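You operate a simulated robot arm through the tools that you are given. There is no shell and no other tool.

You are at the controls of a simulated robot arm. One attempt, no reset.

TASK
Brush the rust off the flat anvil and move the steel block from the clamp on to it.
Fine: put the wire brush back; lift the toggle clamp to free the block. Set down upright: wire brush. What is to be rubbed or washed off counts as gone when no trace of it is left.
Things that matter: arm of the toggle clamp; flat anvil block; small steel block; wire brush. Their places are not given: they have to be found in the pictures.

Only the result counts: the job must be done as asked and must still hold three seconds after the hand-in. Knocking over, shifting, dropping, spilling or breaking anything else fails it.

THE ROBOT
A 7-joint arm with a three-finger gripper, fixed in place. Base frame: the origin is on the floor under the middle of its stand, x ahead of it, y to its left, z up; the work surface is at about z = 80. Units: cm, degrees, N and s.
It reaches about 134.2 cm from its shoulder. Its first joint turns from -166.0 to 166.0 degrees. Payload 2.69 kg.
The tool frame sits at the grasp point between the pads (the TCP): z along the fingers, y along the line on which they close. The tips reach 3 cm beyond it. The gripper opens to 12.8 cm; its body begins 11.7 cm behind the TCP.
Orientation is that of the tool frame in the base frame, as [roll, pitch, yaw] about the fixed x, y, z axes, in that order (R = Rz(yaw) Ry(pitch) Rx(roll)). With the fingers straight down and closing along the base's y, the tool's x points along the base's -x, its y along +y and its z along -z.

THE INTERFACE
- The arm moves only by the tool step_arm. Its argument "deltas" is a list of rows, each an object (a shift or turn left out is 0, a gripper value left out holds the last) with "dp": the shift along the tool's x, y, z in cm, a list of three; "angular": the turn, a rotation vector about the tool's x, y, z in degrees, a list of three; "fingers": the gripper command, from -1 (fully open) to 1 (shut), values between in proportion. In form: [{"dp": [x, y, z], "angular": [ax, ay, az], "fingers": fingers}, ...]. A call has 1 to 20 rows; each row is the pose to reach, as a shift and turn from the pose commanded when the call began, along the tool's axes at that moment. Rows are played at 5 a second. More than 5 cm and 8.6 degrees between two rows, or a gripper value outside its range, and nothing of the call is played. Where a pose cannot be reached the arm comes as near as it can. A force on the tool above 40 N (or 10 N above the force at the start of the call, whichever is more), or a blocked arm, ends the call early, and 0.2 s more pass. Each finger travels about 12.7 cm/s and halts on what it meets, pressing with about 22 N; the grip force reading is that of the motor and also rises with nothing between the fingers. The clock runs only during rows and for 0.2 s after the last one: add rows that repeat a pose to give the fingers time. It gives the time, the measured TCP pose, the force on the tool (base axes), the opening and the grip force at its end, in the units of the frame above (readings bear some noise), with the torque about the TCP (base axes, N m) and any sound that the robot's microphone picked up.
- Cameras (640 x 400 px; columns grow to the right, rows downward): "scene" is fixed at [22.03, 49.99, 141.84]; the picture's right is [-0.32, -0.95, 0.00], its down [-0.74, 0.25, -0.63] and it looks along [0.60, -0.20, -0.78] (base axes); focal length 325 px, centre (320, 200). "wrist" rides on the gripper at [5.8, 5.4, -13.1] in the tool frame; the picture's right is [-0.68, 0.74, 0.00], its down [-0.62, -0.57, -0.55] and it looks along [-0.40, -0.37, 0.84] (tool axes); focal length 234 px, centre (320, 200).
- capture(camera): a new picture of that camera. The clock stands still meanwhile.
- slide_trunk(by): moves the trunk up (or, below 0, down) by that many cm; the arm rides with it, the base frame stays. It gives what a move gives, with no picture.
- pixel_to_xyz(camera, pixels): for up to 12 pixels [column, row] of the newest picture of that camera ("zoom" is the newest enlarged one), the place [x, y, z] in the base frame of the surface seen there, good to about 0.2 cm. The clock stands still meanwhile.
- zoom(camera, box): a new picture of the part [left, top, right, bottom] of that camera's present view, enlarged. The clock stands still meanwhile.
- sign_off(): hands the job in; it is judged then, once.

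Unless the task says otherwise, let go and move clear before handing in.

The tools are called after "Request:" as a command line: name --argument value ..., lists and objects as JSON in quotes. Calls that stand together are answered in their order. step_arm: Moves the arm, as the interface text tells. Its arguments: {"type":"object","properties":{"deltas":{"type":"array"}},"required":["deltas"]} The other tools are called the same way: slide_trunk (by) moves the trunk up or down; capture (camera) takes a picture; pixel_to_xyz (camera, pixels) gives the place of the surface under pixels of a picture; zoom (camera, box) takes an enlarged picture of a part of a camera's view; sign_off () hands the job in.

At the start:

```text
time: 0.0
tcp_pos: [48.61, 50.01, 115.94]
ee_rot: [-180.0, 0.0, 180.0]
ft_force: [0.4, 0.1, -0.8]
torque: [0.0, 0.0, -0.01]
gripper_width: 12.79
grip_force: 0.1
trunk travel left (down, up): [-15.0, 20.0]
```

scene: 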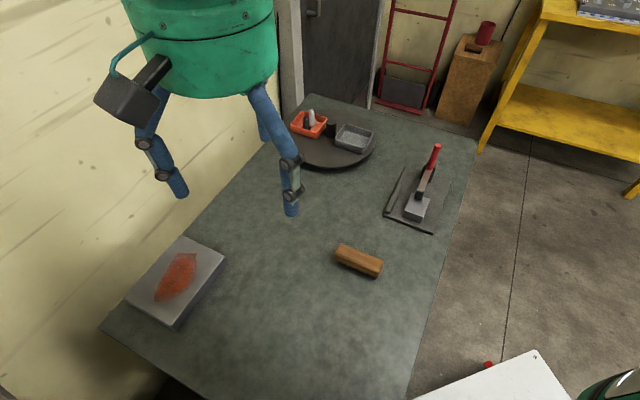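
wrist: 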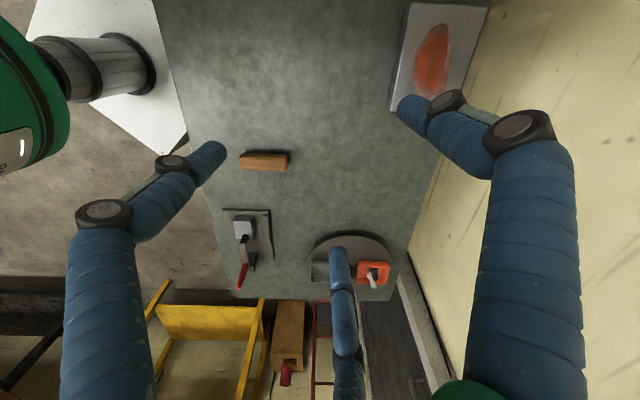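

The scene picture shows the rusty anvil near (175,280), the wire brush (wooden block) near (358,260), and the toggle clamp with a steel block near (417,208). I'll zoom in on each to measure them.

Request:
zoom --camera "scene" --box '[360, 130, 480, 250]'

Request:
pixel_to_xyz --camera "scene" --pixels '[[183, 237], [225, 258], [176, 329], [125, 300], [175, 275], [335, 258], [340, 246], [382, 263], [376, 277], [358, 256], [300, 250], [358, 270]]'

Request:
pixel_to_xyz --camera "scene" --pixels '[[437, 148], [430, 168], [425, 180], [420, 190], [417, 203], [412, 215], [417, 222], [428, 205], [390, 215], [433, 235], [403, 168], [450, 180]]'

```text
3.33 times, centred on (420, 190) of scene
```

zoom: 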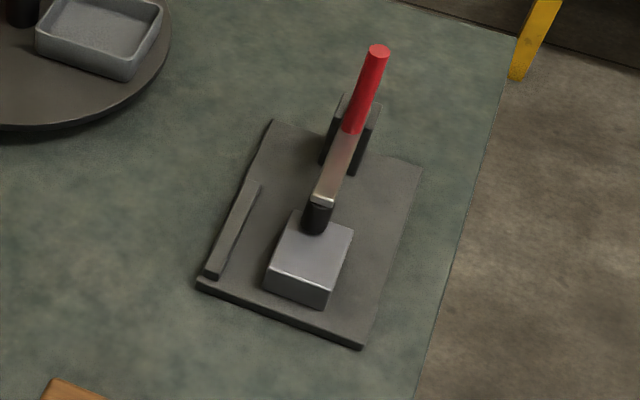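

```text
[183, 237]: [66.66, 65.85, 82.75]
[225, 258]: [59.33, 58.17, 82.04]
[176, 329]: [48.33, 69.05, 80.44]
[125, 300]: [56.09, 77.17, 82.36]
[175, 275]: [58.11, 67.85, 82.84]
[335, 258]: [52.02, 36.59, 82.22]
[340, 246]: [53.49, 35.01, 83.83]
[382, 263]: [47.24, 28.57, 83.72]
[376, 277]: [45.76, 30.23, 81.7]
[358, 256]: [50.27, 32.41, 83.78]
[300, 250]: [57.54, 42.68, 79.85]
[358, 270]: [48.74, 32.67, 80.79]
```

```text
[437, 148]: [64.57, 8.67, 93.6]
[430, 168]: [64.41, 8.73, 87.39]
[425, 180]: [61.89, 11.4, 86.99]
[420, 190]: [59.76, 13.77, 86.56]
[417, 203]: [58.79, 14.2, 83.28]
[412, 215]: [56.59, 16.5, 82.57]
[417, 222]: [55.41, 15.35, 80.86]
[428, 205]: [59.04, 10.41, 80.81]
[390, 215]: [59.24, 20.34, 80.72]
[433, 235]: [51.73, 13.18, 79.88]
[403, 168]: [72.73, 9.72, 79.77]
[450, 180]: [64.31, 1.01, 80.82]
```

The zoom shows the clamp arm ending in a black pad on the block, a bracket in the middle and a red handle beyond. I'll zoom in further and measure the pieces.

Request:
zoom --camera "scene" --box '[395, 135, 455, 195]'

Request:
zoom --camera "wrist" --box '[210, 195, 290, 300]'

```text
6.67 times, centred on (425, 165) of scene
```

zoom: 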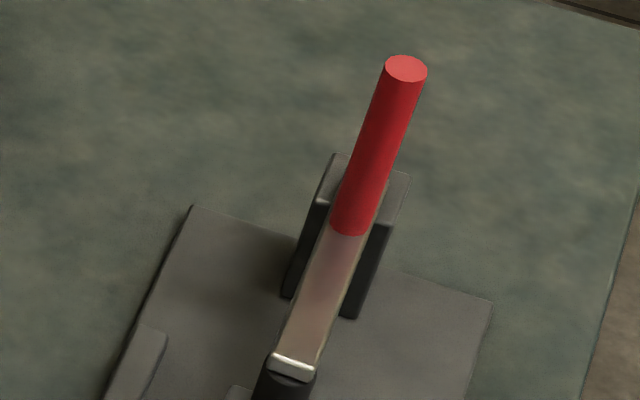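

```text
3.81 times, centred on (250, 248) of wrist
```

zoom: 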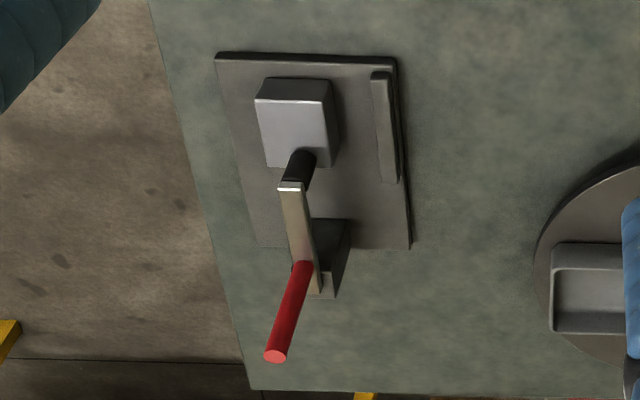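

The wrist zoom shows the red handle rising from the arm's rear end at the bracket. I'll measure points on this wrist zoom.

Request:
pixel_to_xyz --camera "zoom" --pixels '[[275, 357], [290, 315], [303, 270], [296, 240], [291, 205], [290, 187], [298, 170], [290, 125], [258, 100], [325, 100], [267, 165], [328, 230]]'

Request:
zoom --camera "scene" --box '[395, 135, 455, 195]'

Request:
pixel_to_xyz --camera "zoom" --pixels '[[405, 68], [395, 90], [375, 150], [355, 210], [345, 250], [320, 300], [295, 355], [290, 372], [283, 390], [340, 165], [400, 180], [335, 160]]'

```text
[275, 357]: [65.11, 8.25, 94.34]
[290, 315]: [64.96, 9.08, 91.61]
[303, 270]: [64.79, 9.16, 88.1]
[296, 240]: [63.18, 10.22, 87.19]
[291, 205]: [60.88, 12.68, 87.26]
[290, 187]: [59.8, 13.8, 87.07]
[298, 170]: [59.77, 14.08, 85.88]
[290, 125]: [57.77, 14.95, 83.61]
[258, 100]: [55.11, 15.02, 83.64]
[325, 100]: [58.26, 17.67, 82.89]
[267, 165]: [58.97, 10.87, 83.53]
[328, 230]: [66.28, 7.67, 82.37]
```

```text
6.67 times, centred on (425, 165) of scene
```

zoom: 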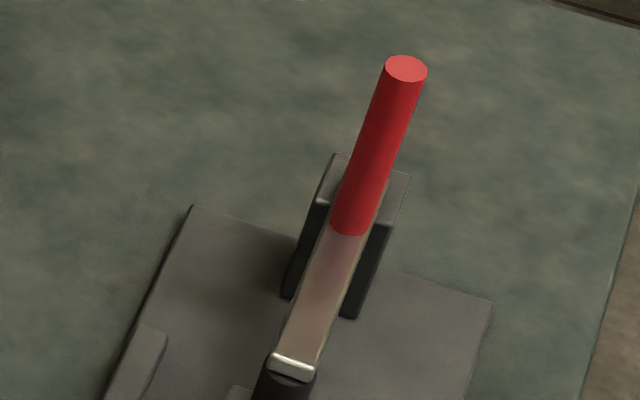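

```text
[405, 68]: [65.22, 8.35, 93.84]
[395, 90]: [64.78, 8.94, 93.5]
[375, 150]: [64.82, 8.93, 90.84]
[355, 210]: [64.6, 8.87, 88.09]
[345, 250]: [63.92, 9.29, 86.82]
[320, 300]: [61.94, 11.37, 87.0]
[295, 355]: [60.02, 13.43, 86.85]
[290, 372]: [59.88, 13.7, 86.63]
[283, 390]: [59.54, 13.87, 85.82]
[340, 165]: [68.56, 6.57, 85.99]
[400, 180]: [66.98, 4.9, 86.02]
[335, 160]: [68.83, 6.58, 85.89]
```

Clamp arm runs from about (66,8) to the pad at (59.8,13.7) with the handle vertical at (65,8.5) up to z≈94. Now I'll look closely at the brush, block and anvil.

Request:
zoom --camera "scene" --box '[320, 230, 400, 290]'

Request:
pixel_to_xyz --camera "zoom" --pixels '[[165, 118], [130, 155], [505, 262], [460, 300], [120, 195], [460, 370], [320, 200], [300, 240], [120, 215], [330, 310], [455, 345], [300, 290]]'

Request:
zoom --camera "scene" --box '[115, 225, 235, 335]'

Request:
zoom --camera "wrist" --box '[220, 135, 310, 185]'

```text
6.67 times, centred on (360, 260) of scene
```

zoom: 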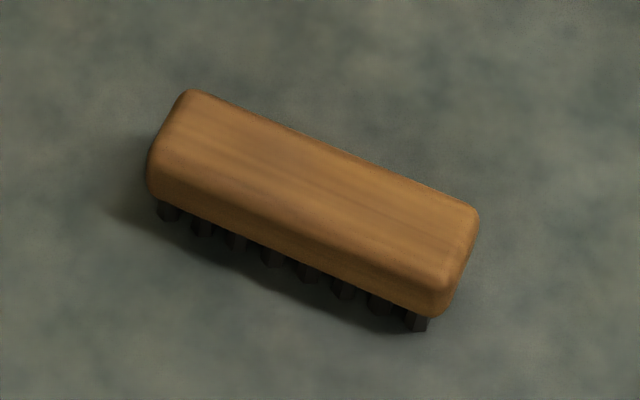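

```text
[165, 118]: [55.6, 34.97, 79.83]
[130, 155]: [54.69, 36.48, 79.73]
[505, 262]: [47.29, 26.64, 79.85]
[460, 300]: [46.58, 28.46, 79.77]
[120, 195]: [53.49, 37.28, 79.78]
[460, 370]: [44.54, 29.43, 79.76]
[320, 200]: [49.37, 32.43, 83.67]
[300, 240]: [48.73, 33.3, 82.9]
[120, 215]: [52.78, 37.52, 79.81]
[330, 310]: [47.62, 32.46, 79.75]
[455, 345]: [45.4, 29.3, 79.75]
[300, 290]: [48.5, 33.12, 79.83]
```

```text
3.64 times, centred on (175, 280) of scene
```

zoom: 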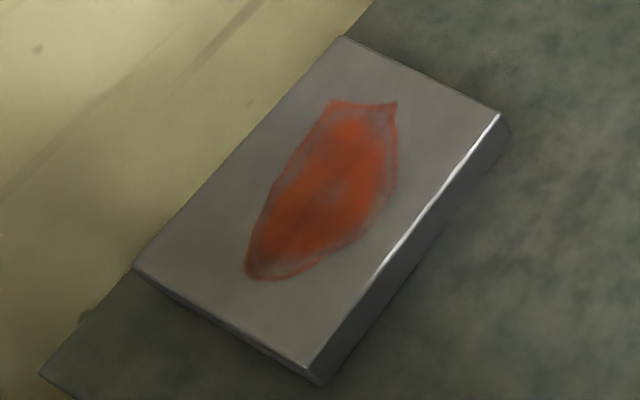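

```text
7.11 times, centred on (265, 160) of wrist
```

zoom: 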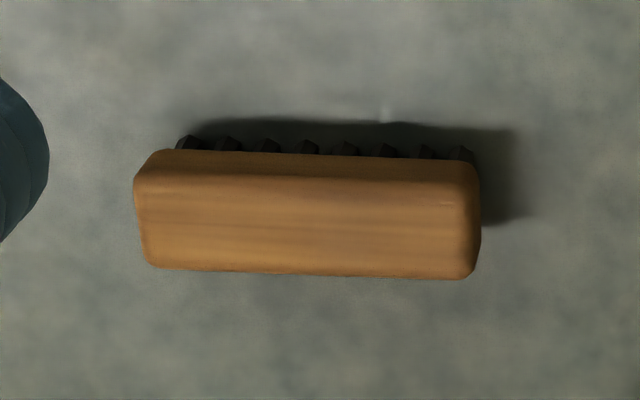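

The brush lies bristles down with its wood on top (zoom shows bristle tufts beneath). I'll measure its top corners from this wrist zoom, plus the anvil's corners and rust extents and the block corners.

Request:
pixel_to_xyz --camera "zoom" --pixels '[[145, 195], [160, 262], [465, 270], [470, 195], [305, 225], [150, 228], [470, 235], [310, 190], [310, 265], [300, 165]]'

Request:
zoom --camera "scene" --box '[115, 225, 235, 335]'

Request:
pixel_to_xyz --camera "zoom" --pixels '[[342, 42], [495, 116], [305, 365], [140, 265], [330, 102], [396, 104], [247, 277], [275, 280], [350, 245], [397, 180], [280, 180], [325, 190]]'

Request:
zoom --camera "scene" --box '[390, 180, 450, 240]'

```text
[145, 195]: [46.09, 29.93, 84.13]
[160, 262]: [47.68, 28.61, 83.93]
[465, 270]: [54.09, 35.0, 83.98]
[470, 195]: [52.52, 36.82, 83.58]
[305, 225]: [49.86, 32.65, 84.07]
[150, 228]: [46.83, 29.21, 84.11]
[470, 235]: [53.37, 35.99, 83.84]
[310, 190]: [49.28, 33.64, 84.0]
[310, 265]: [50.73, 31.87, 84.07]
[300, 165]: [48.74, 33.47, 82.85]
```

```text
3.64 times, centred on (175, 280) of scene
```

zoom: 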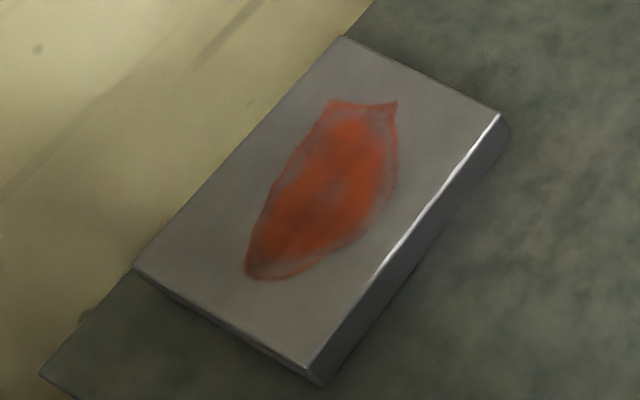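

```text
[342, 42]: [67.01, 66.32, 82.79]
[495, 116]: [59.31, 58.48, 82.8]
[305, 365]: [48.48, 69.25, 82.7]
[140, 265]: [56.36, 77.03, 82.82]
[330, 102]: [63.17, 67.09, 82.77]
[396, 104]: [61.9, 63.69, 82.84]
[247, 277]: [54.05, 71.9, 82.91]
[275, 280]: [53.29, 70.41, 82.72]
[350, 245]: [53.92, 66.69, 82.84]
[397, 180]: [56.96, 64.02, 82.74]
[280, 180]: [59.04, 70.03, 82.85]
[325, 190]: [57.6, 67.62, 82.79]
```

```text
6.67 times, centred on (420, 210) of scene
```

zoom: 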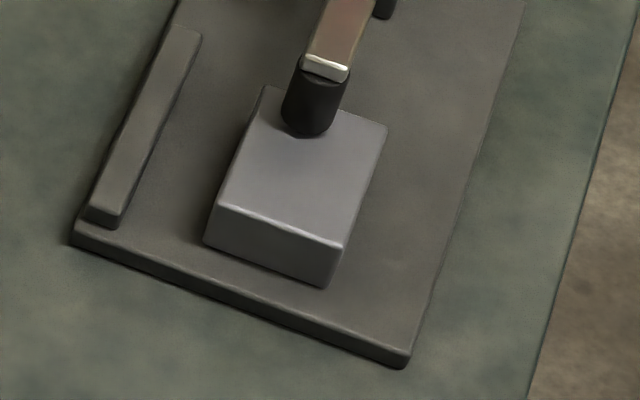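

The anvil's top (z≈82.8) is centred at about (57.8,67.8) with rust spanning roughly ±5.8 along its long axis and ±3.6 across; the brush's long axis (centre (50.1,32.7), top z≈84) already parallels the anvil's short side. Before approaching I'll partially close the fingers in the air to see how they are arranged.

Request:
step_arm --deltas '[{"fingers": 0.3}, {"fingers": 0.3}, {"fingers": 0.3}, {"fingers": 0.3}]'

Request:
capture --camera "wrist"

Request:
capture --camera "scene"

```text
time: 1.0
tcp_pos: [48.74, 50.02, 116.04]
ee_rot: [180.0, 0.0, -179.9]
ft_force: [0.3, 0.2, 0.0]
torque: [-0.02, 0.01, 0.01]
gripper_width: 4.49
grip_force: 0.0
trunk travel left (down, up): [-15.0, 20.0]
```

```text
taken
```

wrist: 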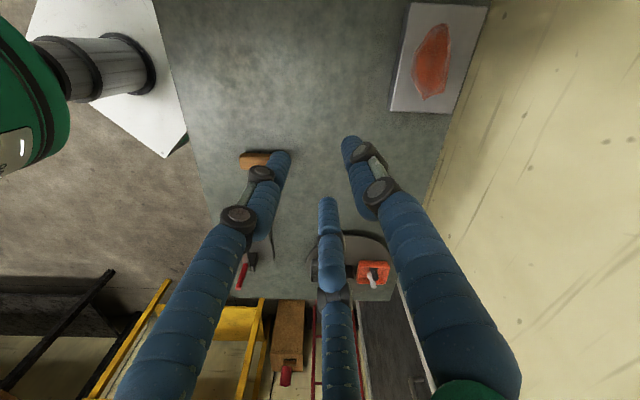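

```text
taken
```

scene: 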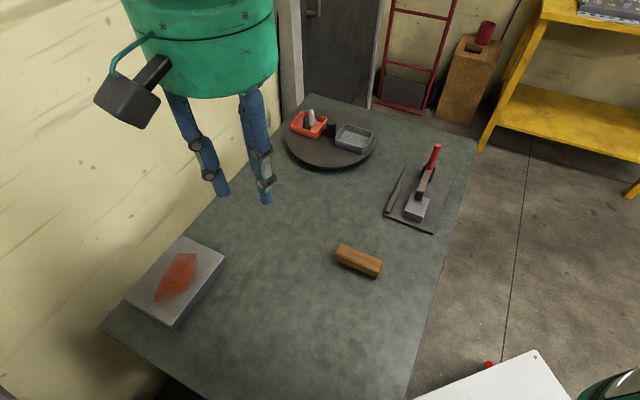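

The wrist picture shows the three fingertips at (285,155), (348,142), (328,200), converging like a three-jaw chuck with the thumb on +y. I'll shut them fully in the air to see how they end.

Request:
step_arm --deltas '[{"fingers": 1}, {"fingers": 1}, {"fingers": 1}, {"fingers": 1}]'

Request:
zoom --camera "wrist" --box '[220, 100, 420, 300]'

Request:
zoom --camera "scene" --box '[140, 60, 320, 240]'

```text
time: 2.0
tcp_pos: [48.75, 49.9, 116.06]
ee_rot: [-180.0, 0.0, -179.9]
ft_force: [-0.1, 1.2, 0.0]
torque: [-0.06, 0.0, 0.05]
gripper_width: 0.25
grip_force: 22.0
trunk travel left (down, up): [-15.0, 20.0]
```

```text
2.00 times, centred on (320, 200) of wrist
```

zoom: 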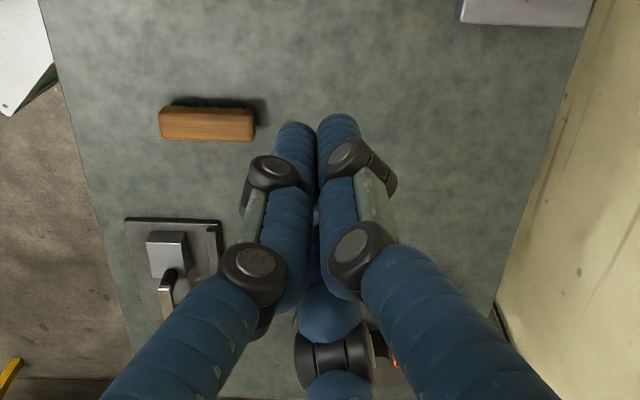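

```text
2.22 times, centred on (230, 150) of scene
```

zoom: 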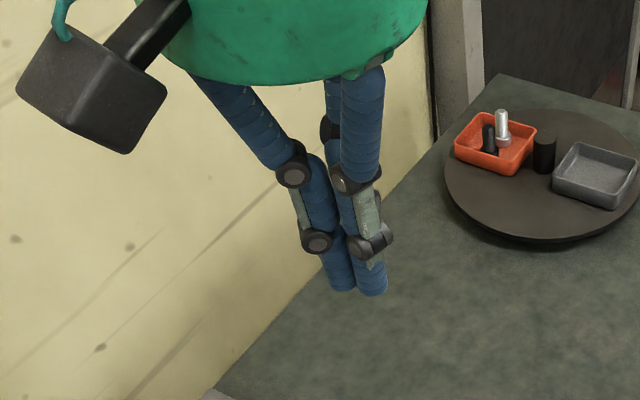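

Fully shut, the fingers meet centrically around the TCP, so it works like a three-jaw chuck. I'll now turn the hand so its thumb axis is perpendicular to the brush and go to a point above the brush at z≈100, fingers open.

Request:
step_arm --deltas '[{"dp": [-0.24, -2.23, 2.0], "angular": [0, 0, -5.625], "fingers": -1}, {"dp": [-0.49, -4.46, 4.0], "angular": [0, 0, -11.25], "fingers": -1}, {"dp": [-0.73, -6.69, 6.0], "angular": [0, 0, -16.875], "fingers": -1}, {"dp": [-0.97, -8.92, 8.0], "angular": [0, 0, -22.5], "fingers": -1}, {"dp": [-1.21, -11.15, 10.0], "angular": [0, 0, -28.125], "fingers": -1}, {"dp": [-1.46, -13.38, 12.0], "angular": [0, 0, -33.75], "fingers": -1}, {"dp": [-1.7, -15.61, 14.0], "angular": [0, 0, -39.375], "fingers": -1}, {"dp": [-1.94, -17.84, 16.0], "angular": [0, 0, -45], "fingers": -1}, {"dp": [-1.94, -17.84, 16.0], "angular": [0, 0, -45], "fingers": -1}, {"dp": [-1.94, -17.84, 16.0], "angular": [0, 0, -45], "fingers": -1}]'

Request:
capture --camera "wrist"

Request:
capture --camera "scene"

```text
time: 4.2
tcp_pos: [50.54, 32.04, 99.99]
ee_rot: [-179.9, -0.1, -135.0]
ft_force: [0.9, -0.1, -0.4]
torque: [0.04, 0.03, -0.02]
gripper_width: 12.81
grip_force: 0.0
trunk travel left (down, up): [-15.0, 20.0]
```

```text
taken
```

wrist: 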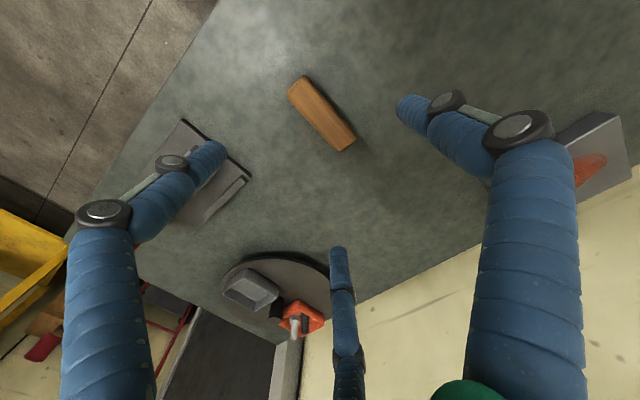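

```text
taken
```

scene: 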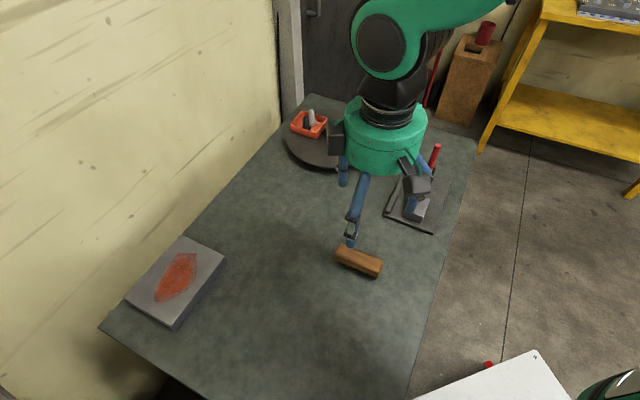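

The wrist view shows the brush running (295,88) to (348,145), parallel to the tool's x axis as wanted. I'll measure its top more accurately before going down.

Request:
zoom --camera "wrist" --box '[270, 60, 380, 160]'

Request:
pixel_to_xyz --camera "wrist" --pixels '[[290, 92], [304, 78], [354, 137], [338, 149], [322, 114], [313, 121], [331, 107], [297, 86], [345, 142]]'

```text
4.00 times, centred on (325, 110) of wrist
```

zoom: 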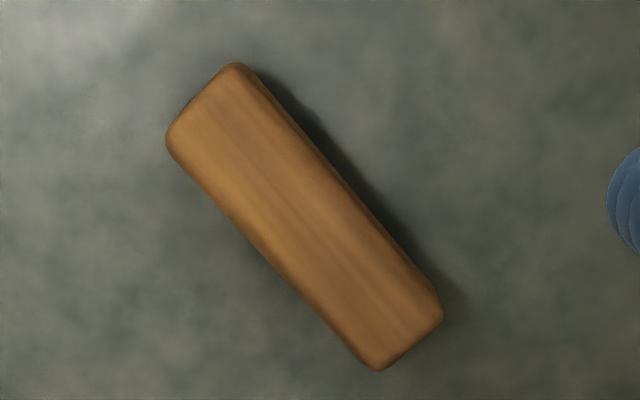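

```text
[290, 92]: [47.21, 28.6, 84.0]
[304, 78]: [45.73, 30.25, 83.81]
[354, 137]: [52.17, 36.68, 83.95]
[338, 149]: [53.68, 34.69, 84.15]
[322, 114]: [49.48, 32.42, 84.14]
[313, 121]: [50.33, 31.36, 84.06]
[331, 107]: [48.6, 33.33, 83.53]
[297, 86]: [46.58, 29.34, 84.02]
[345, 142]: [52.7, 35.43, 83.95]
```

The brush centre sits about (49.8,32.6), almost exactly where the pre-offset grip wants it (0.8 cm toward the thumb). I'll descend straight to TCP z≈84.2 with fingers open.

Request:
step_arm --deltas '[{"dp": [0, 0, 4], "fingers": -1}, {"dp": [0, 0, 8], "fingers": -1}, {"dp": [0, 0, 11], "fingers": -1}, {"dp": [0, 0, 13.5], "fingers": -1}, {"dp": [0, 0, 15.0], "fingers": -1}, {"dp": [0, 0, 15.8], "fingers": -1}, {"dp": [0, 0, 15.8], "fingers": -1}]'

Request:
capture --camera "wrist"

Request:
zoom --camera "scene" --box '[290, 180, 430, 300]'

```text
time: 5.8
tcp_pos: [50.66, 32.06, 84.33]
ee_rot: [-180.0, 0.0, -135.0]
ft_force: [0.3, -0.8, 0.3]
torque: [-0.05, 0.01, 0.02]
gripper_width: 12.77
grip_force: 0.1
trunk travel left (down, up): [-15.0, 20.0]
```

```text
taken
```

wrist: 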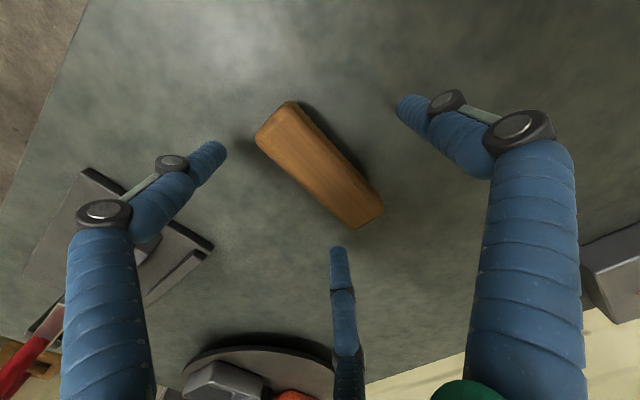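

```text
3.33 times, centred on (360, 240) of scene
```

zoom: 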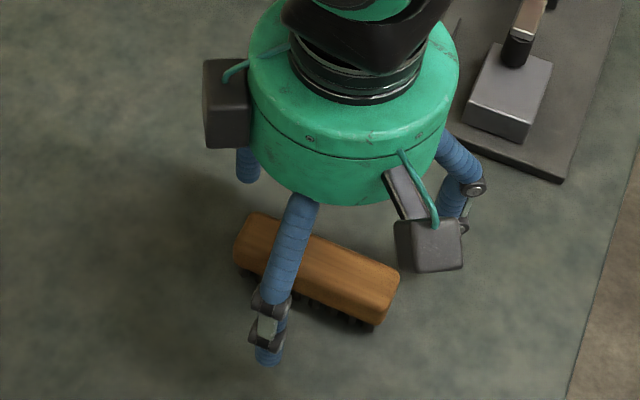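

The brush sits between the fingers with clear room all round (thumb tip at (410,110), side fingers at (215,150) and (338,255)). I'll close gradually onto it.

Request:
step_arm --deltas '[{"fingers": -0.2}, {"fingers": 0.1}, {"fingers": 0.2}, {"fingers": 0.3}, {"fingers": 0.4}, {"fingers": 0.5}, {"fingers": 0.6}, {"fingers": 0.8}, {"fingers": 1}, {"fingers": 1}, {"fingers": 1}]'

Request:
capture --camera "wrist"

Request:
zoom --camera "scene" --box '[290, 180, 430, 300]'

```text
time: 8.2
tcp_pos: [50.65, 32.02, 84.27]
ee_rot: [-180.0, 0.0, -135.0]
ft_force: [-0.4, 0.8, 0.1]
torque: [0.03, 0.03, 0.03]
gripper_width: 4.61
grip_force: 22.0
trunk travel left (down, up): [-15.0, 20.0]
```

```text
taken
```

wrist: 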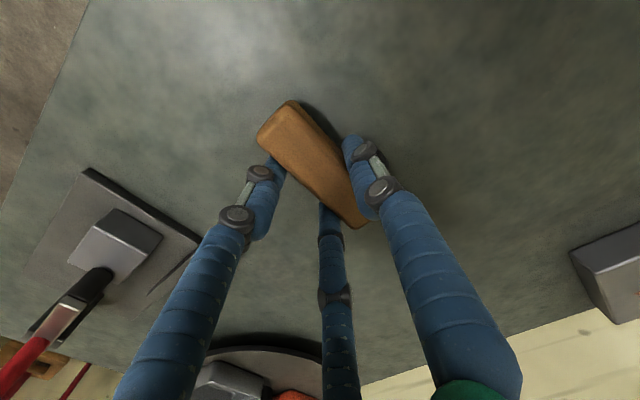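

```text
3.33 times, centred on (360, 240) of scene
```

zoom: 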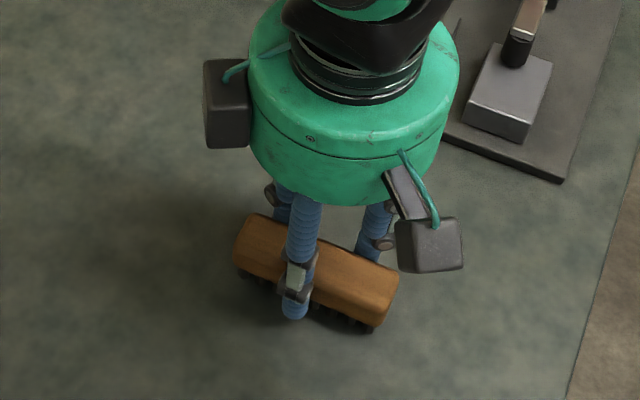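

The fingers stopped at 4.61 cm on the wood, brush hardly moved. I'll lift slowly 6 cm and check the hold.

Request:
step_arm --deltas '[{"dp": [0, 0, -0.5], "fingers": 1}, {"dp": [0, 0, -1.5], "fingers": 1}, {"dp": [0, 0, -3], "fingers": 1}, {"dp": [0, 0, -5], "fingers": 1}, {"dp": [0, 0, -8], "fingers": 1}, {"dp": [0, 0, -10], "fingers": 1}, {"dp": [0, 0, -10], "fingers": 1}]'

Request:
capture --camera "wrist"

Request:
zoom --camera "scene" --box '[290, 120, 450, 280]'

```text
time: 9.8
tcp_pos: [50.62, 31.89, 94.23]
ee_rot: [180.0, 0.0, -135.1]
ft_force: [0.6, 0.0, -0.2]
torque: [-0.01, 0.03, 0.02]
gripper_width: 4.59
grip_force: 21.5
trunk travel left (down, up): [-15.0, 20.0]
```

```text
taken
```

wrist: 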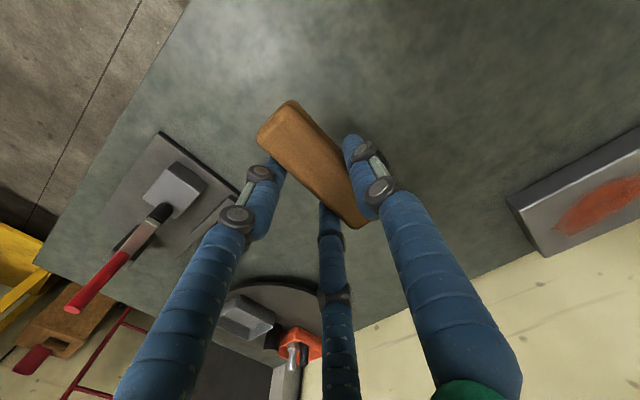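

```text
2.50 times, centred on (370, 200) of scene
```

zoom: 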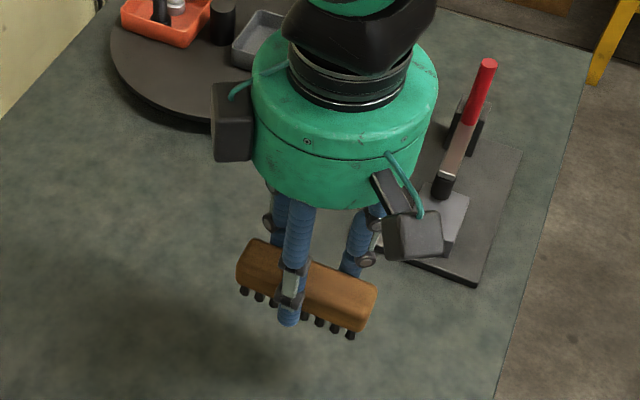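

The brush is held level (bristles visible beneath at (345,330) in the zoom). Before moving to the anvil I'll check where the wall is and the brush's place in the hand.

Request:
pixel_to_xyz --camera "scene" --pixels '[[60, 250], [100, 150], [200, 150], [60, 100], [110, 310], [150, 50]]'

Request:
pixel_to_xyz --camera "wrist" --pixels '[[262, 140], [290, 105], [340, 160], [300, 178], [355, 222], [315, 150], [330, 172], [275, 122]]'

```text
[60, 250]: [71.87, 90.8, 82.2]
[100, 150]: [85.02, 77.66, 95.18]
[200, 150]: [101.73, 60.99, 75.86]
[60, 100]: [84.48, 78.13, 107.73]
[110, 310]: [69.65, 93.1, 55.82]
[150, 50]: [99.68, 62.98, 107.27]
```

```text
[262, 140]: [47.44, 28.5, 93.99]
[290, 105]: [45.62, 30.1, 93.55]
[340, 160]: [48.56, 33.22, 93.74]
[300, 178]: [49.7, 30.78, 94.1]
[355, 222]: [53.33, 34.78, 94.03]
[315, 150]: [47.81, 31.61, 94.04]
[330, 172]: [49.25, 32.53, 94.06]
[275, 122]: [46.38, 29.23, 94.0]
```

The wall lies 26 cm beyond the anvil, so there's room. I'll carry the brush level at z≈94 to above the near-right end of the rust.

Request:
step_arm --deltas '[{"dp": [-1.5, 0.65, 0], "fingers": 1}, {"dp": [-4.6, 1.95, 0], "fingers": 1}, {"dp": [-8.1, 3.45, 0], "fingers": 1}, {"dp": [-11.6, 4.9, 0], "fingers": 1}, {"dp": [-15.1, 6.4, 0], "fingers": 1}, {"dp": [-18.6, 7.9, 0], "fingers": 1}, {"dp": [-22.1, 9.4, 0], "fingers": 1}, {"dp": [-25.6, 10.9, 0], "fingers": 1}, {"dp": [-28.6, 12.1, 0], "fingers": 1}, {"dp": [-30.65, 12.99, 0], "fingers": 1}, {"dp": [-30.65, 12.99, 0], "fingers": 1}]'

Request:
capture --camera "wrist"

Request:
capture --camera "scene"

```text
time: 12.2
tcp_pos: [63.1, 62.99, 94.3]
ee_rot: [-180.0, 0.0, -134.9]
ft_force: [-0.5, 0.1, -1.2]
torque: [0.01, 0.01, -0.02]
gripper_width: 4.57
grip_force: 22.1
trunk travel left (down, up): [-15.0, 20.0]
```

```text
taken
```

wrist: 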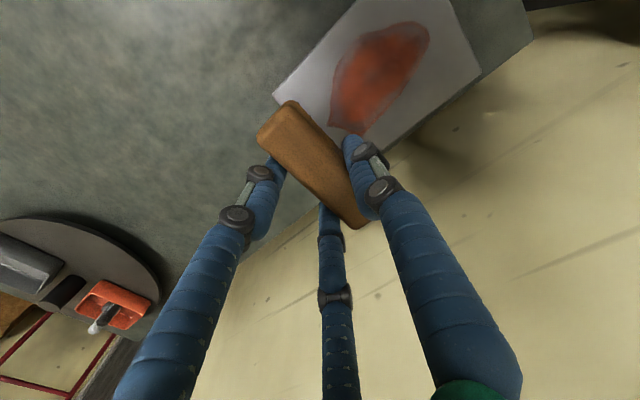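

```text
taken
```

scene: 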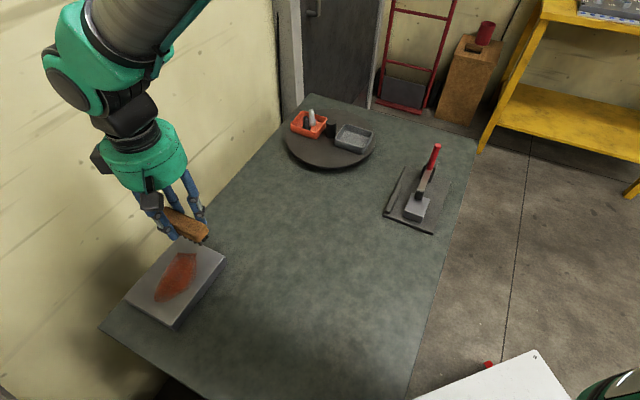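

The brush hovers above the rust's right end in both views. I'll lower to just above contact (expected contact at TCP z≈87.2).

Request:
step_arm --deltas '[{"dp": [0, 0, 2], "fingers": 1}, {"dp": [0, 0, 4], "fingers": 1}, {"dp": [0, 0, 5.5], "fingers": 1}, {"dp": [0, 0, 6.3], "fingers": 1}, {"dp": [0, 0, 6.7], "fingers": 1}, {"dp": [0, 0, 6.9], "fingers": 1}, {"dp": [0, 0, 6.9], "fingers": 1}]'

Request:
zoom --camera "scene" --box '[110, 170, 250, 340]'

```text
time: 13.8
tcp_pos: [63.2, 62.88, 87.24]
ee_rot: [-179.9, -0.1, -135.0]
ft_force: [-0.1, -0.7, -0.7]
torque: [-0.01, 0.02, 0.03]
gripper_width: 4.6
grip_force: 22.1
trunk travel left (down, up): [-15.0, 20.0]
```

```text
2.35 times, centred on (180, 255) of scene
```

zoom: 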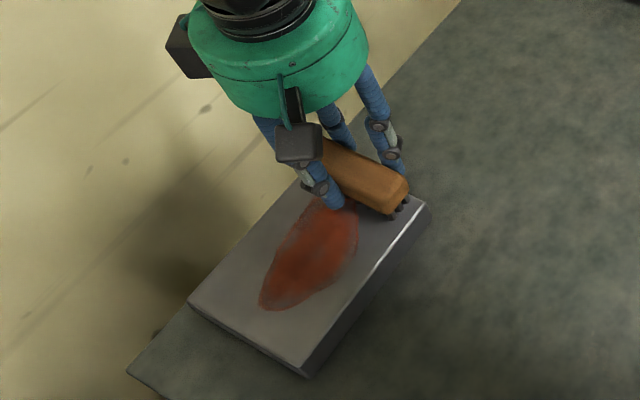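

No contact force yet at z=87.24, the bristles look nearly on the anvil. I'll ease down in small steps.

Request:
step_arm --deltas '[{"dp": [0, 0, 0.1], "fingers": 1}, {"dp": [0, 0, 0.2], "fingers": 1}, {"dp": [0, 0, 0.2], "fingers": 1}]'

```text
time: 14.6
tcp_pos: [63.03, 62.88, 87.15]
ee_rot: [-180.0, 0.2, -135.0]
ft_force: [-1.6, -2.0, 11.6]
torque: [-0.17, 0.37, 0.05]
gripper_width: 4.6
grip_force: 21.9
trunk travel left (down, up): [-15.0, 20.0]
```

Contact made with about 12 N downward force. Now I'll sweep the brush along the anvil's long axis (tool +y) across the whole rust patch.

Request:
step_arm --deltas '[{"dp": [0, 1, 0], "fingers": 1}, {"dp": [0, 2, 0], "fingers": 1}, {"dp": [0, 3, 0], "fingers": 1}, {"dp": [0, 4, 0], "fingers": 1}, {"dp": [0, 5, 0], "fingers": 1}, {"dp": [0, 6, 0], "fingers": 1}, {"dp": [0, 7, 0], "fingers": 1}, {"dp": [0, 8, 0], "fingers": 1}, {"dp": [0, 9, 0], "fingers": 1}, {"dp": [0, 10, 0], "fingers": 1}, {"dp": [0, 11, 0], "fingers": 1}, {"dp": [0, 12, 0], "fingers": 1}, {"dp": [0, 12.4, 0], "fingers": 1}]'

Request:
capture --camera "wrist"

Request:
zoom --camera "scene" --box '[80, 170, 250, 340]'

```text
time: 17.4
tcp_pos: [54.31, 71.72, 87.17]
ee_rot: [180.0, 0.1, -135.0]
ft_force: [3.4, -4.8, 15.5]
torque: [0.04, -0.04, -0.01]
gripper_width: 4.61
grip_force: 21.9
trunk travel left (down, up): [-15.0, 20.0]
```

```text
taken
```

wrist: 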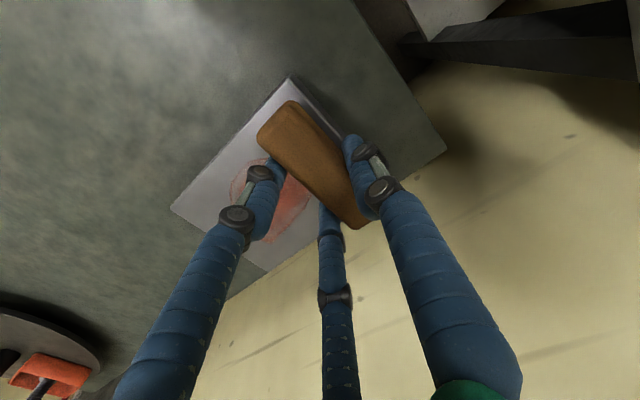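

```text
2.35 times, centred on (165, 255) of scene
```

zoom: 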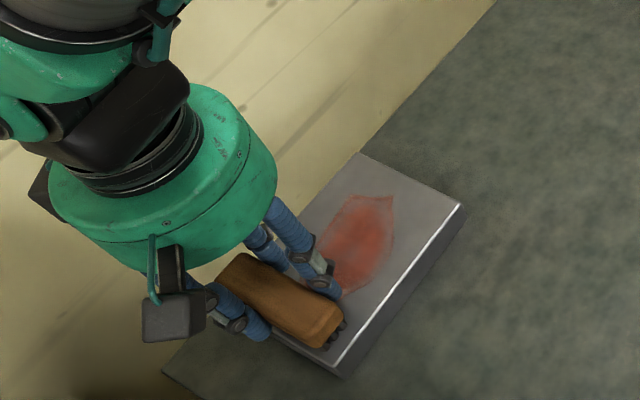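

The rust is visibly paler after one pass. I'll do a back-and-forth pass with the same pressure.

Request:
step_arm --deltas '[{"dp": [0, -1.24, 0], "fingers": 1}, {"dp": [0, -2.48, 0], "fingers": 1}, {"dp": [0, -3.72, 0], "fingers": 1}, {"dp": [0, -4.96, 0], "fingers": 1}, {"dp": [0, -6.2, 0], "fingers": 1}, {"dp": [0, -7.44, 0], "fingers": 1}, {"dp": [0, -8.68, 0], "fingers": 1}, {"dp": [0, -9.92, 0], "fingers": 1}, {"dp": [0, -11.16, 0], "fingers": 1}, {"dp": [0, -12.4, 0], "fingers": 1}, {"dp": [0, -11.16, 0], "fingers": 1}, {"dp": [0, -9.92, 0], "fingers": 1}, {"dp": [0, -8.68, 0], "fingers": 1}, {"dp": [0, -7.44, 0], "fingers": 1}, {"dp": [0, -6.2, 0], "fingers": 1}, {"dp": [0, -4.96, 0], "fingers": 1}, {"dp": [0, -3.72, 0], "fingers": 1}, {"dp": [0, -2.48, 0], "fingers": 1}, {"dp": [0, -1.24, 0], "fingers": 1}, {"dp": [0, 0, 0], "fingers": 1}]'

Request:
capture --camera "wrist"

Request:
zoom --camera "scene" --box '[80, 170, 250, 340]'

```text
time: 21.6
tcp_pos: [54.24, 71.62, 87.14]
ee_rot: [-180.0, 0.0, -135.0]
ft_force: [-0.4, -0.3, 12.7]
torque: [0.32, -0.08, -0.02]
gripper_width: 4.61
grip_force: 22.3
trunk travel left (down, up): [-15.0, 20.0]
```

```text
taken
```

wrist: 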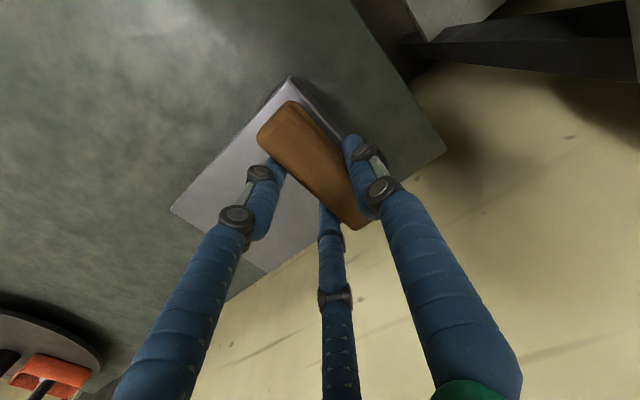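

```text
2.35 times, centred on (165, 255) of scene
```

zoom: 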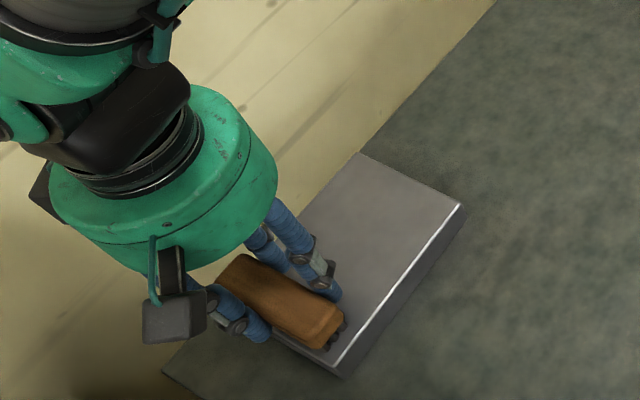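

The exposed anvil looks clean. I'll do one more round with small sideways offsets so no faint trace remains.

Request:
step_arm --deltas '[{"dp": [0.6, -1.24, 0], "fingers": 1}, {"dp": [0.6, -2.48, 0], "fingers": 1}, {"dp": [0.6, -3.72, 0], "fingers": 1}, {"dp": [0.6, -4.96, 0], "fingers": 1}, {"dp": [0.6, -6.2, 0], "fingers": 1}, {"dp": [0.6, -7.44, 0], "fingers": 1}, {"dp": [0.6, -8.68, 0], "fingers": 1}, {"dp": [0.6, -9.92, 0], "fingers": 1}, {"dp": [0.6, -11.16, 0], "fingers": 1}, {"dp": [0.0, -12.4, 0], "fingers": 1}, {"dp": [-0.6, -11.16, 0], "fingers": 1}, {"dp": [-0.6, -9.92, 0], "fingers": 1}, {"dp": [-0.6, -8.68, 0], "fingers": 1}, {"dp": [-0.6, -7.44, 0], "fingers": 1}, {"dp": [-0.6, -6.2, 0], "fingers": 1}, {"dp": [-0.6, -4.96, 0], "fingers": 1}, {"dp": [-0.6, -3.72, 0], "fingers": 1}, {"dp": [-0.6, -2.48, 0], "fingers": 1}, {"dp": [-0.6, -1.24, 0], "fingers": 1}, {"dp": [0, 0, 0], "fingers": 1}]'

```text
time: 25.8
tcp_pos: [54.32, 71.67, 87.06]
ee_rot: [180.0, 0.0, -135.1]
ft_force: [-0.5, 0.9, 12.6]
torque: [0.13, 0.17, 0.04]
gripper_width: 4.63
grip_force: 22.1
trunk travel left (down, up): [-15.0, 20.0]
```

The extra passes ran with a steady ~12 N. I'll lift off straight up and look at the anvil.

Request:
step_arm --deltas '[{"dp": [0, 0, -1], "fingers": 1}, {"dp": [0, 0, -3], "fingers": 1}, {"dp": [0, 0, -6], "fingers": 1}, {"dp": [1.5, -2, -8.0], "fingers": 1}, {"dp": [5, -3, -8.0], "fingers": 1}, {"dp": [9, -5, -8.0], "fingers": 1}, {"dp": [13, -7, -8.0], "fingers": 1}, {"dp": [16, -9, -8.0], "fingers": 1}, {"dp": [16, -9, -8.0], "fingers": 1}]'

Request:
capture --camera "wrist"

Request:
capture --camera "scene"

Request:
zoom --camera "scene" --box '[110, 220, 240, 340]'

```text
time: 27.8
tcp_pos: [49.39, 54.02, 95.14]
ee_rot: [179.9, -0.1, -135.0]
ft_force: [0.3, -1.0, 0.3]
torque: [0.01, -0.02, 0.01]
gripper_width: 4.61
grip_force: 22.2
trunk travel left (down, up): [-15.0, 20.0]
```

```text
taken
```

wrist: 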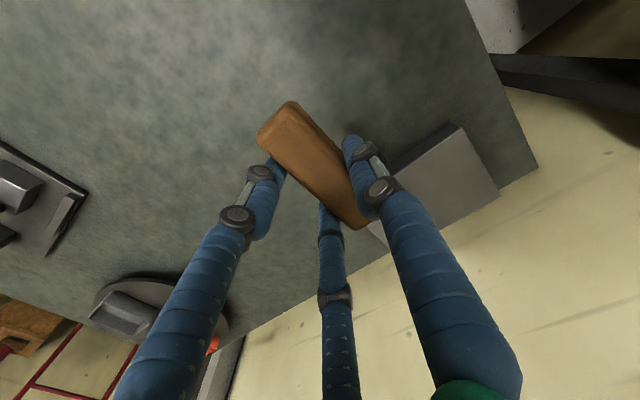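

```text
taken
```

scene: 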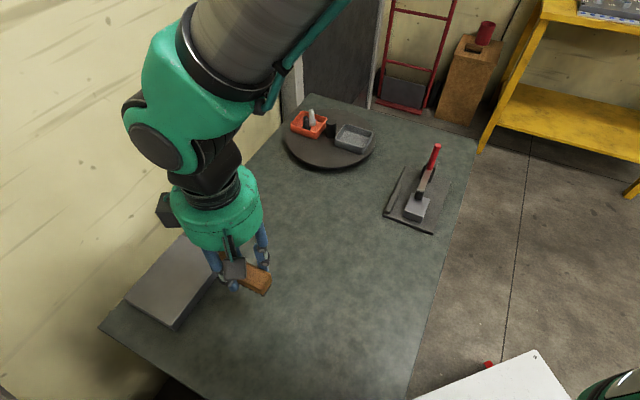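

```text
3.33 times, centred on (175, 280) of scene
```

zoom: 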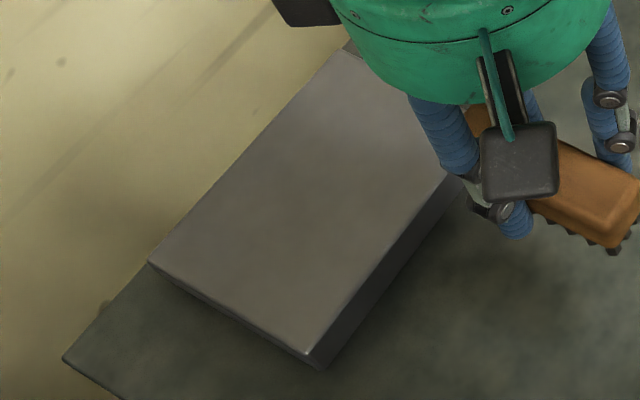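

The visible anvil face is clean. I'll carry the brush to above its original place, then re-inspect the whole anvil unobstructed before setting it down.

Request:
step_arm --deltas '[{"dp": [1.5, -1.7, 0], "fingers": 1}, {"dp": [3.8, -4.3, 0], "fingers": 1}, {"dp": [6.3, -7.1, 0], "fingers": 1}, {"dp": [8.8, -9.9, 0], "fingers": 1}, {"dp": [11.3, -12.7, 0], "fingers": 1}, {"dp": [13.4, -15.0, 0], "fingers": 1}, {"dp": [14.66, -16.4, 0], "fingers": 1}, {"dp": [14.66, -16.4, 0], "fingers": 1}]'

Request:
zoom --camera "scene" --box '[110, 220, 240, 340]'

Request:
pixel_to_xyz --camera "zoom" --pixels '[[350, 50], [485, 125], [308, 350], [155, 265], [320, 200]]'

Request:
capture --camera "wrist"

```text
time: 29.6
tcp_pos: [50.59, 32.08, 95.2]
ee_rot: [179.9, 0.0, -135.0]
ft_force: [0.5, 1.2, -0.5]
torque: [0.0, 0.0, -0.03]
gripper_width: 4.61
grip_force: 22.1
trunk travel left (down, up): [-15.0, 20.0]
```

```text
3.33 times, centred on (175, 280) of scene
```

zoom: 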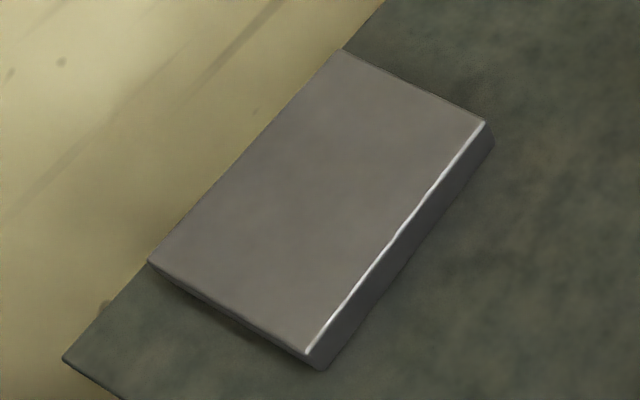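

```text
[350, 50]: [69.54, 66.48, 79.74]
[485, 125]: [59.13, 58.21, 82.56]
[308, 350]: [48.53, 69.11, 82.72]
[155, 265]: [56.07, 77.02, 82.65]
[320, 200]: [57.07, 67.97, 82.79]
```

```text
taken
```

wrist: 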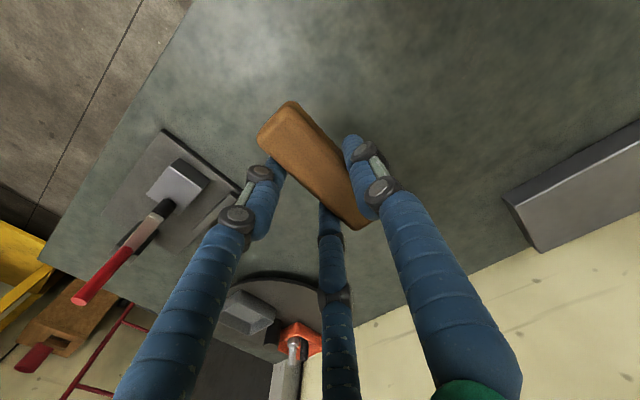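

The whole anvil face is clean and the anvil has not moved. I'll lower the brush to its original place.

Request:
step_arm --deltas '[{"dp": [0, 0, 3], "fingers": 1}, {"dp": [0, 0, 6], "fingers": 1}, {"dp": [0, 0, 8.5], "fingers": 1}, {"dp": [0, 0, 9.8], "fingers": 1}, {"dp": [0, 0, 10.4], "fingers": 1}, {"dp": [0, 0, 10.7], "fingers": 1}, {"dp": [0, 0, 10.7], "fingers": 1}]'

```text
time: 31.2
tcp_pos: [50.71, 32.15, 84.41]
ee_rot: [179.9, 0.0, -135.0]
ft_force: [0.6, -0.7, -1.4]
torque: [-0.03, -0.02, -0.03]
gripper_width: 4.6
grip_force: 22.5
trunk travel left (down, up): [-15.0, 20.0]
```

No contact yet at z=84.4. I'll ease down a further 0.2 cm.

Request:
step_arm --deltas '[{"dp": [0, 0, 0.1], "fingers": 1}, {"dp": [0, 0, 0.2], "fingers": 1}, {"dp": [0, 0, 0.2], "fingers": 1}]'

Request:
zoom --camera "scene" --box '[290, 180, 430, 300]'

```text
time: 32.0
tcp_pos: [50.6, 31.98, 84.25]
ee_rot: [-180.0, -0.1, -135.1]
ft_force: [0.4, 0.1, -0.6]
torque: [0.02, 0.03, 0.01]
gripper_width: 4.59
grip_force: 22.7
trunk travel left (down, up): [-15.0, 20.0]
```

```text
3.33 times, centred on (360, 240) of scene
```

zoom: 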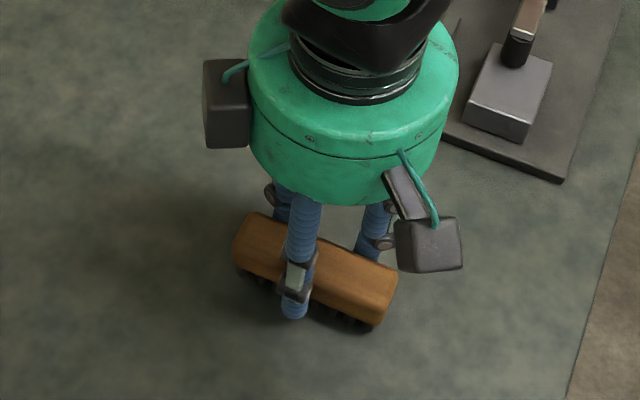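

It's back at the pick height and the picture matches the original pose, but no force yet. One more 0.1–0.15 cm down.

Request:
step_arm --deltas '[{"dp": [0, 0, 0.08], "fingers": 1}, {"dp": [0, 0, 0.12], "fingers": 1}, {"dp": [0, 0, 0.12], "fingers": 1}]'

```text
time: 32.8
tcp_pos: [50.78, 32.12, 84.11]
ee_rot: [180.0, 0.0, -135.0]
ft_force: [-0.1, -1.7, 6.2]
torque: [0.05, 0.18, 0.02]
gripper_width: 4.62
grip_force: 22.1
trunk travel left (down, up): [-15.0, 20.0]
```

Light contact (6 N) shows the bristles are on the table. I'll open the fingers gradually.

Request:
step_arm --deltas '[{"fingers": 0.2}, {"fingers": 0.1}, {"fingers": 0.0}, {"fingers": -0.3}, {"fingers": -0.7}, {"fingers": -1}, {"fingers": -1}, {"fingers": -1}]'

Request:
capture --camera "wrist"

```text
time: 34.6
tcp_pos: [50.67, 32.01, 84.02]
ee_rot: [180.0, 0.0, -135.0]
ft_force: [-0.8, -0.4, -0.4]
torque: [0.01, 0.0, 0.01]
gripper_width: 12.77
grip_force: 0.0
trunk travel left (down, up): [-15.0, 20.0]
```

```text
taken
```

wrist: 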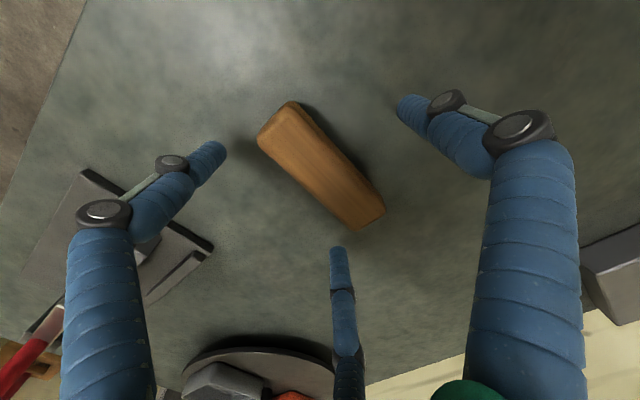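

The brush is released and stands upright on its bristles, at its original spot. I'll rise straight up 20 cm, then close the fingers to use them as a pusher for the clamp handle.

Request:
step_arm --deltas '[{"dp": [0, 0, -2], "fingers": -1}, {"dp": [0, 0, -5], "fingers": -1}, {"dp": [0, 0, -9], "fingers": -1}, {"dp": [0, 0, -13], "fingers": -1}, {"dp": [0, 0, -17], "fingers": 0}, {"dp": [0, 0, -20], "fingers": 1}, {"dp": [0, 0, -20], "fingers": 1}, {"dp": [0, 0, -20], "fingers": 1}]'

Request:
capture --camera "wrist"

Request:
zoom --camera "wrist" --box '[90, 130, 250, 290]'

Request:
capture --camera "scene"

```text
time: 36.4
tcp_pos: [50.55, 32.12, 104.01]
ee_rot: [-180.0, 0.0, -135.0]
ft_force: [-0.1, 0.1, 0.5]
torque: [-0.03, 0.01, -0.03]
gripper_width: 0.23
grip_force: 22.2
trunk travel left (down, up): [-15.0, 20.0]
```

```text
taken
```

wrist: 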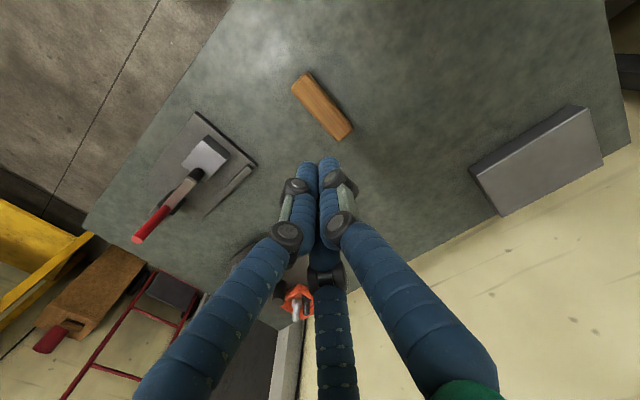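

```text
2.50 times, centred on (170, 210) of wrist
```

zoom: 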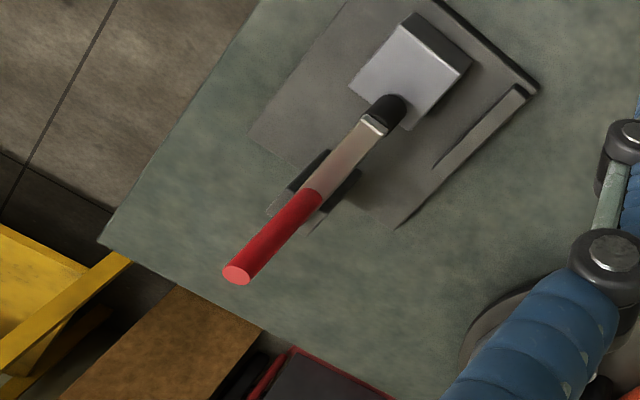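

```text
taken
```

scene: 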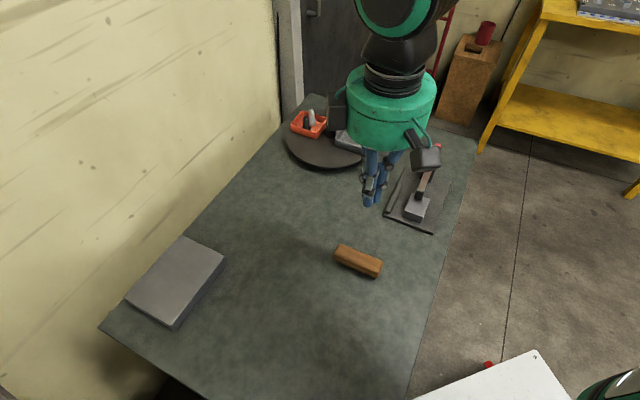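

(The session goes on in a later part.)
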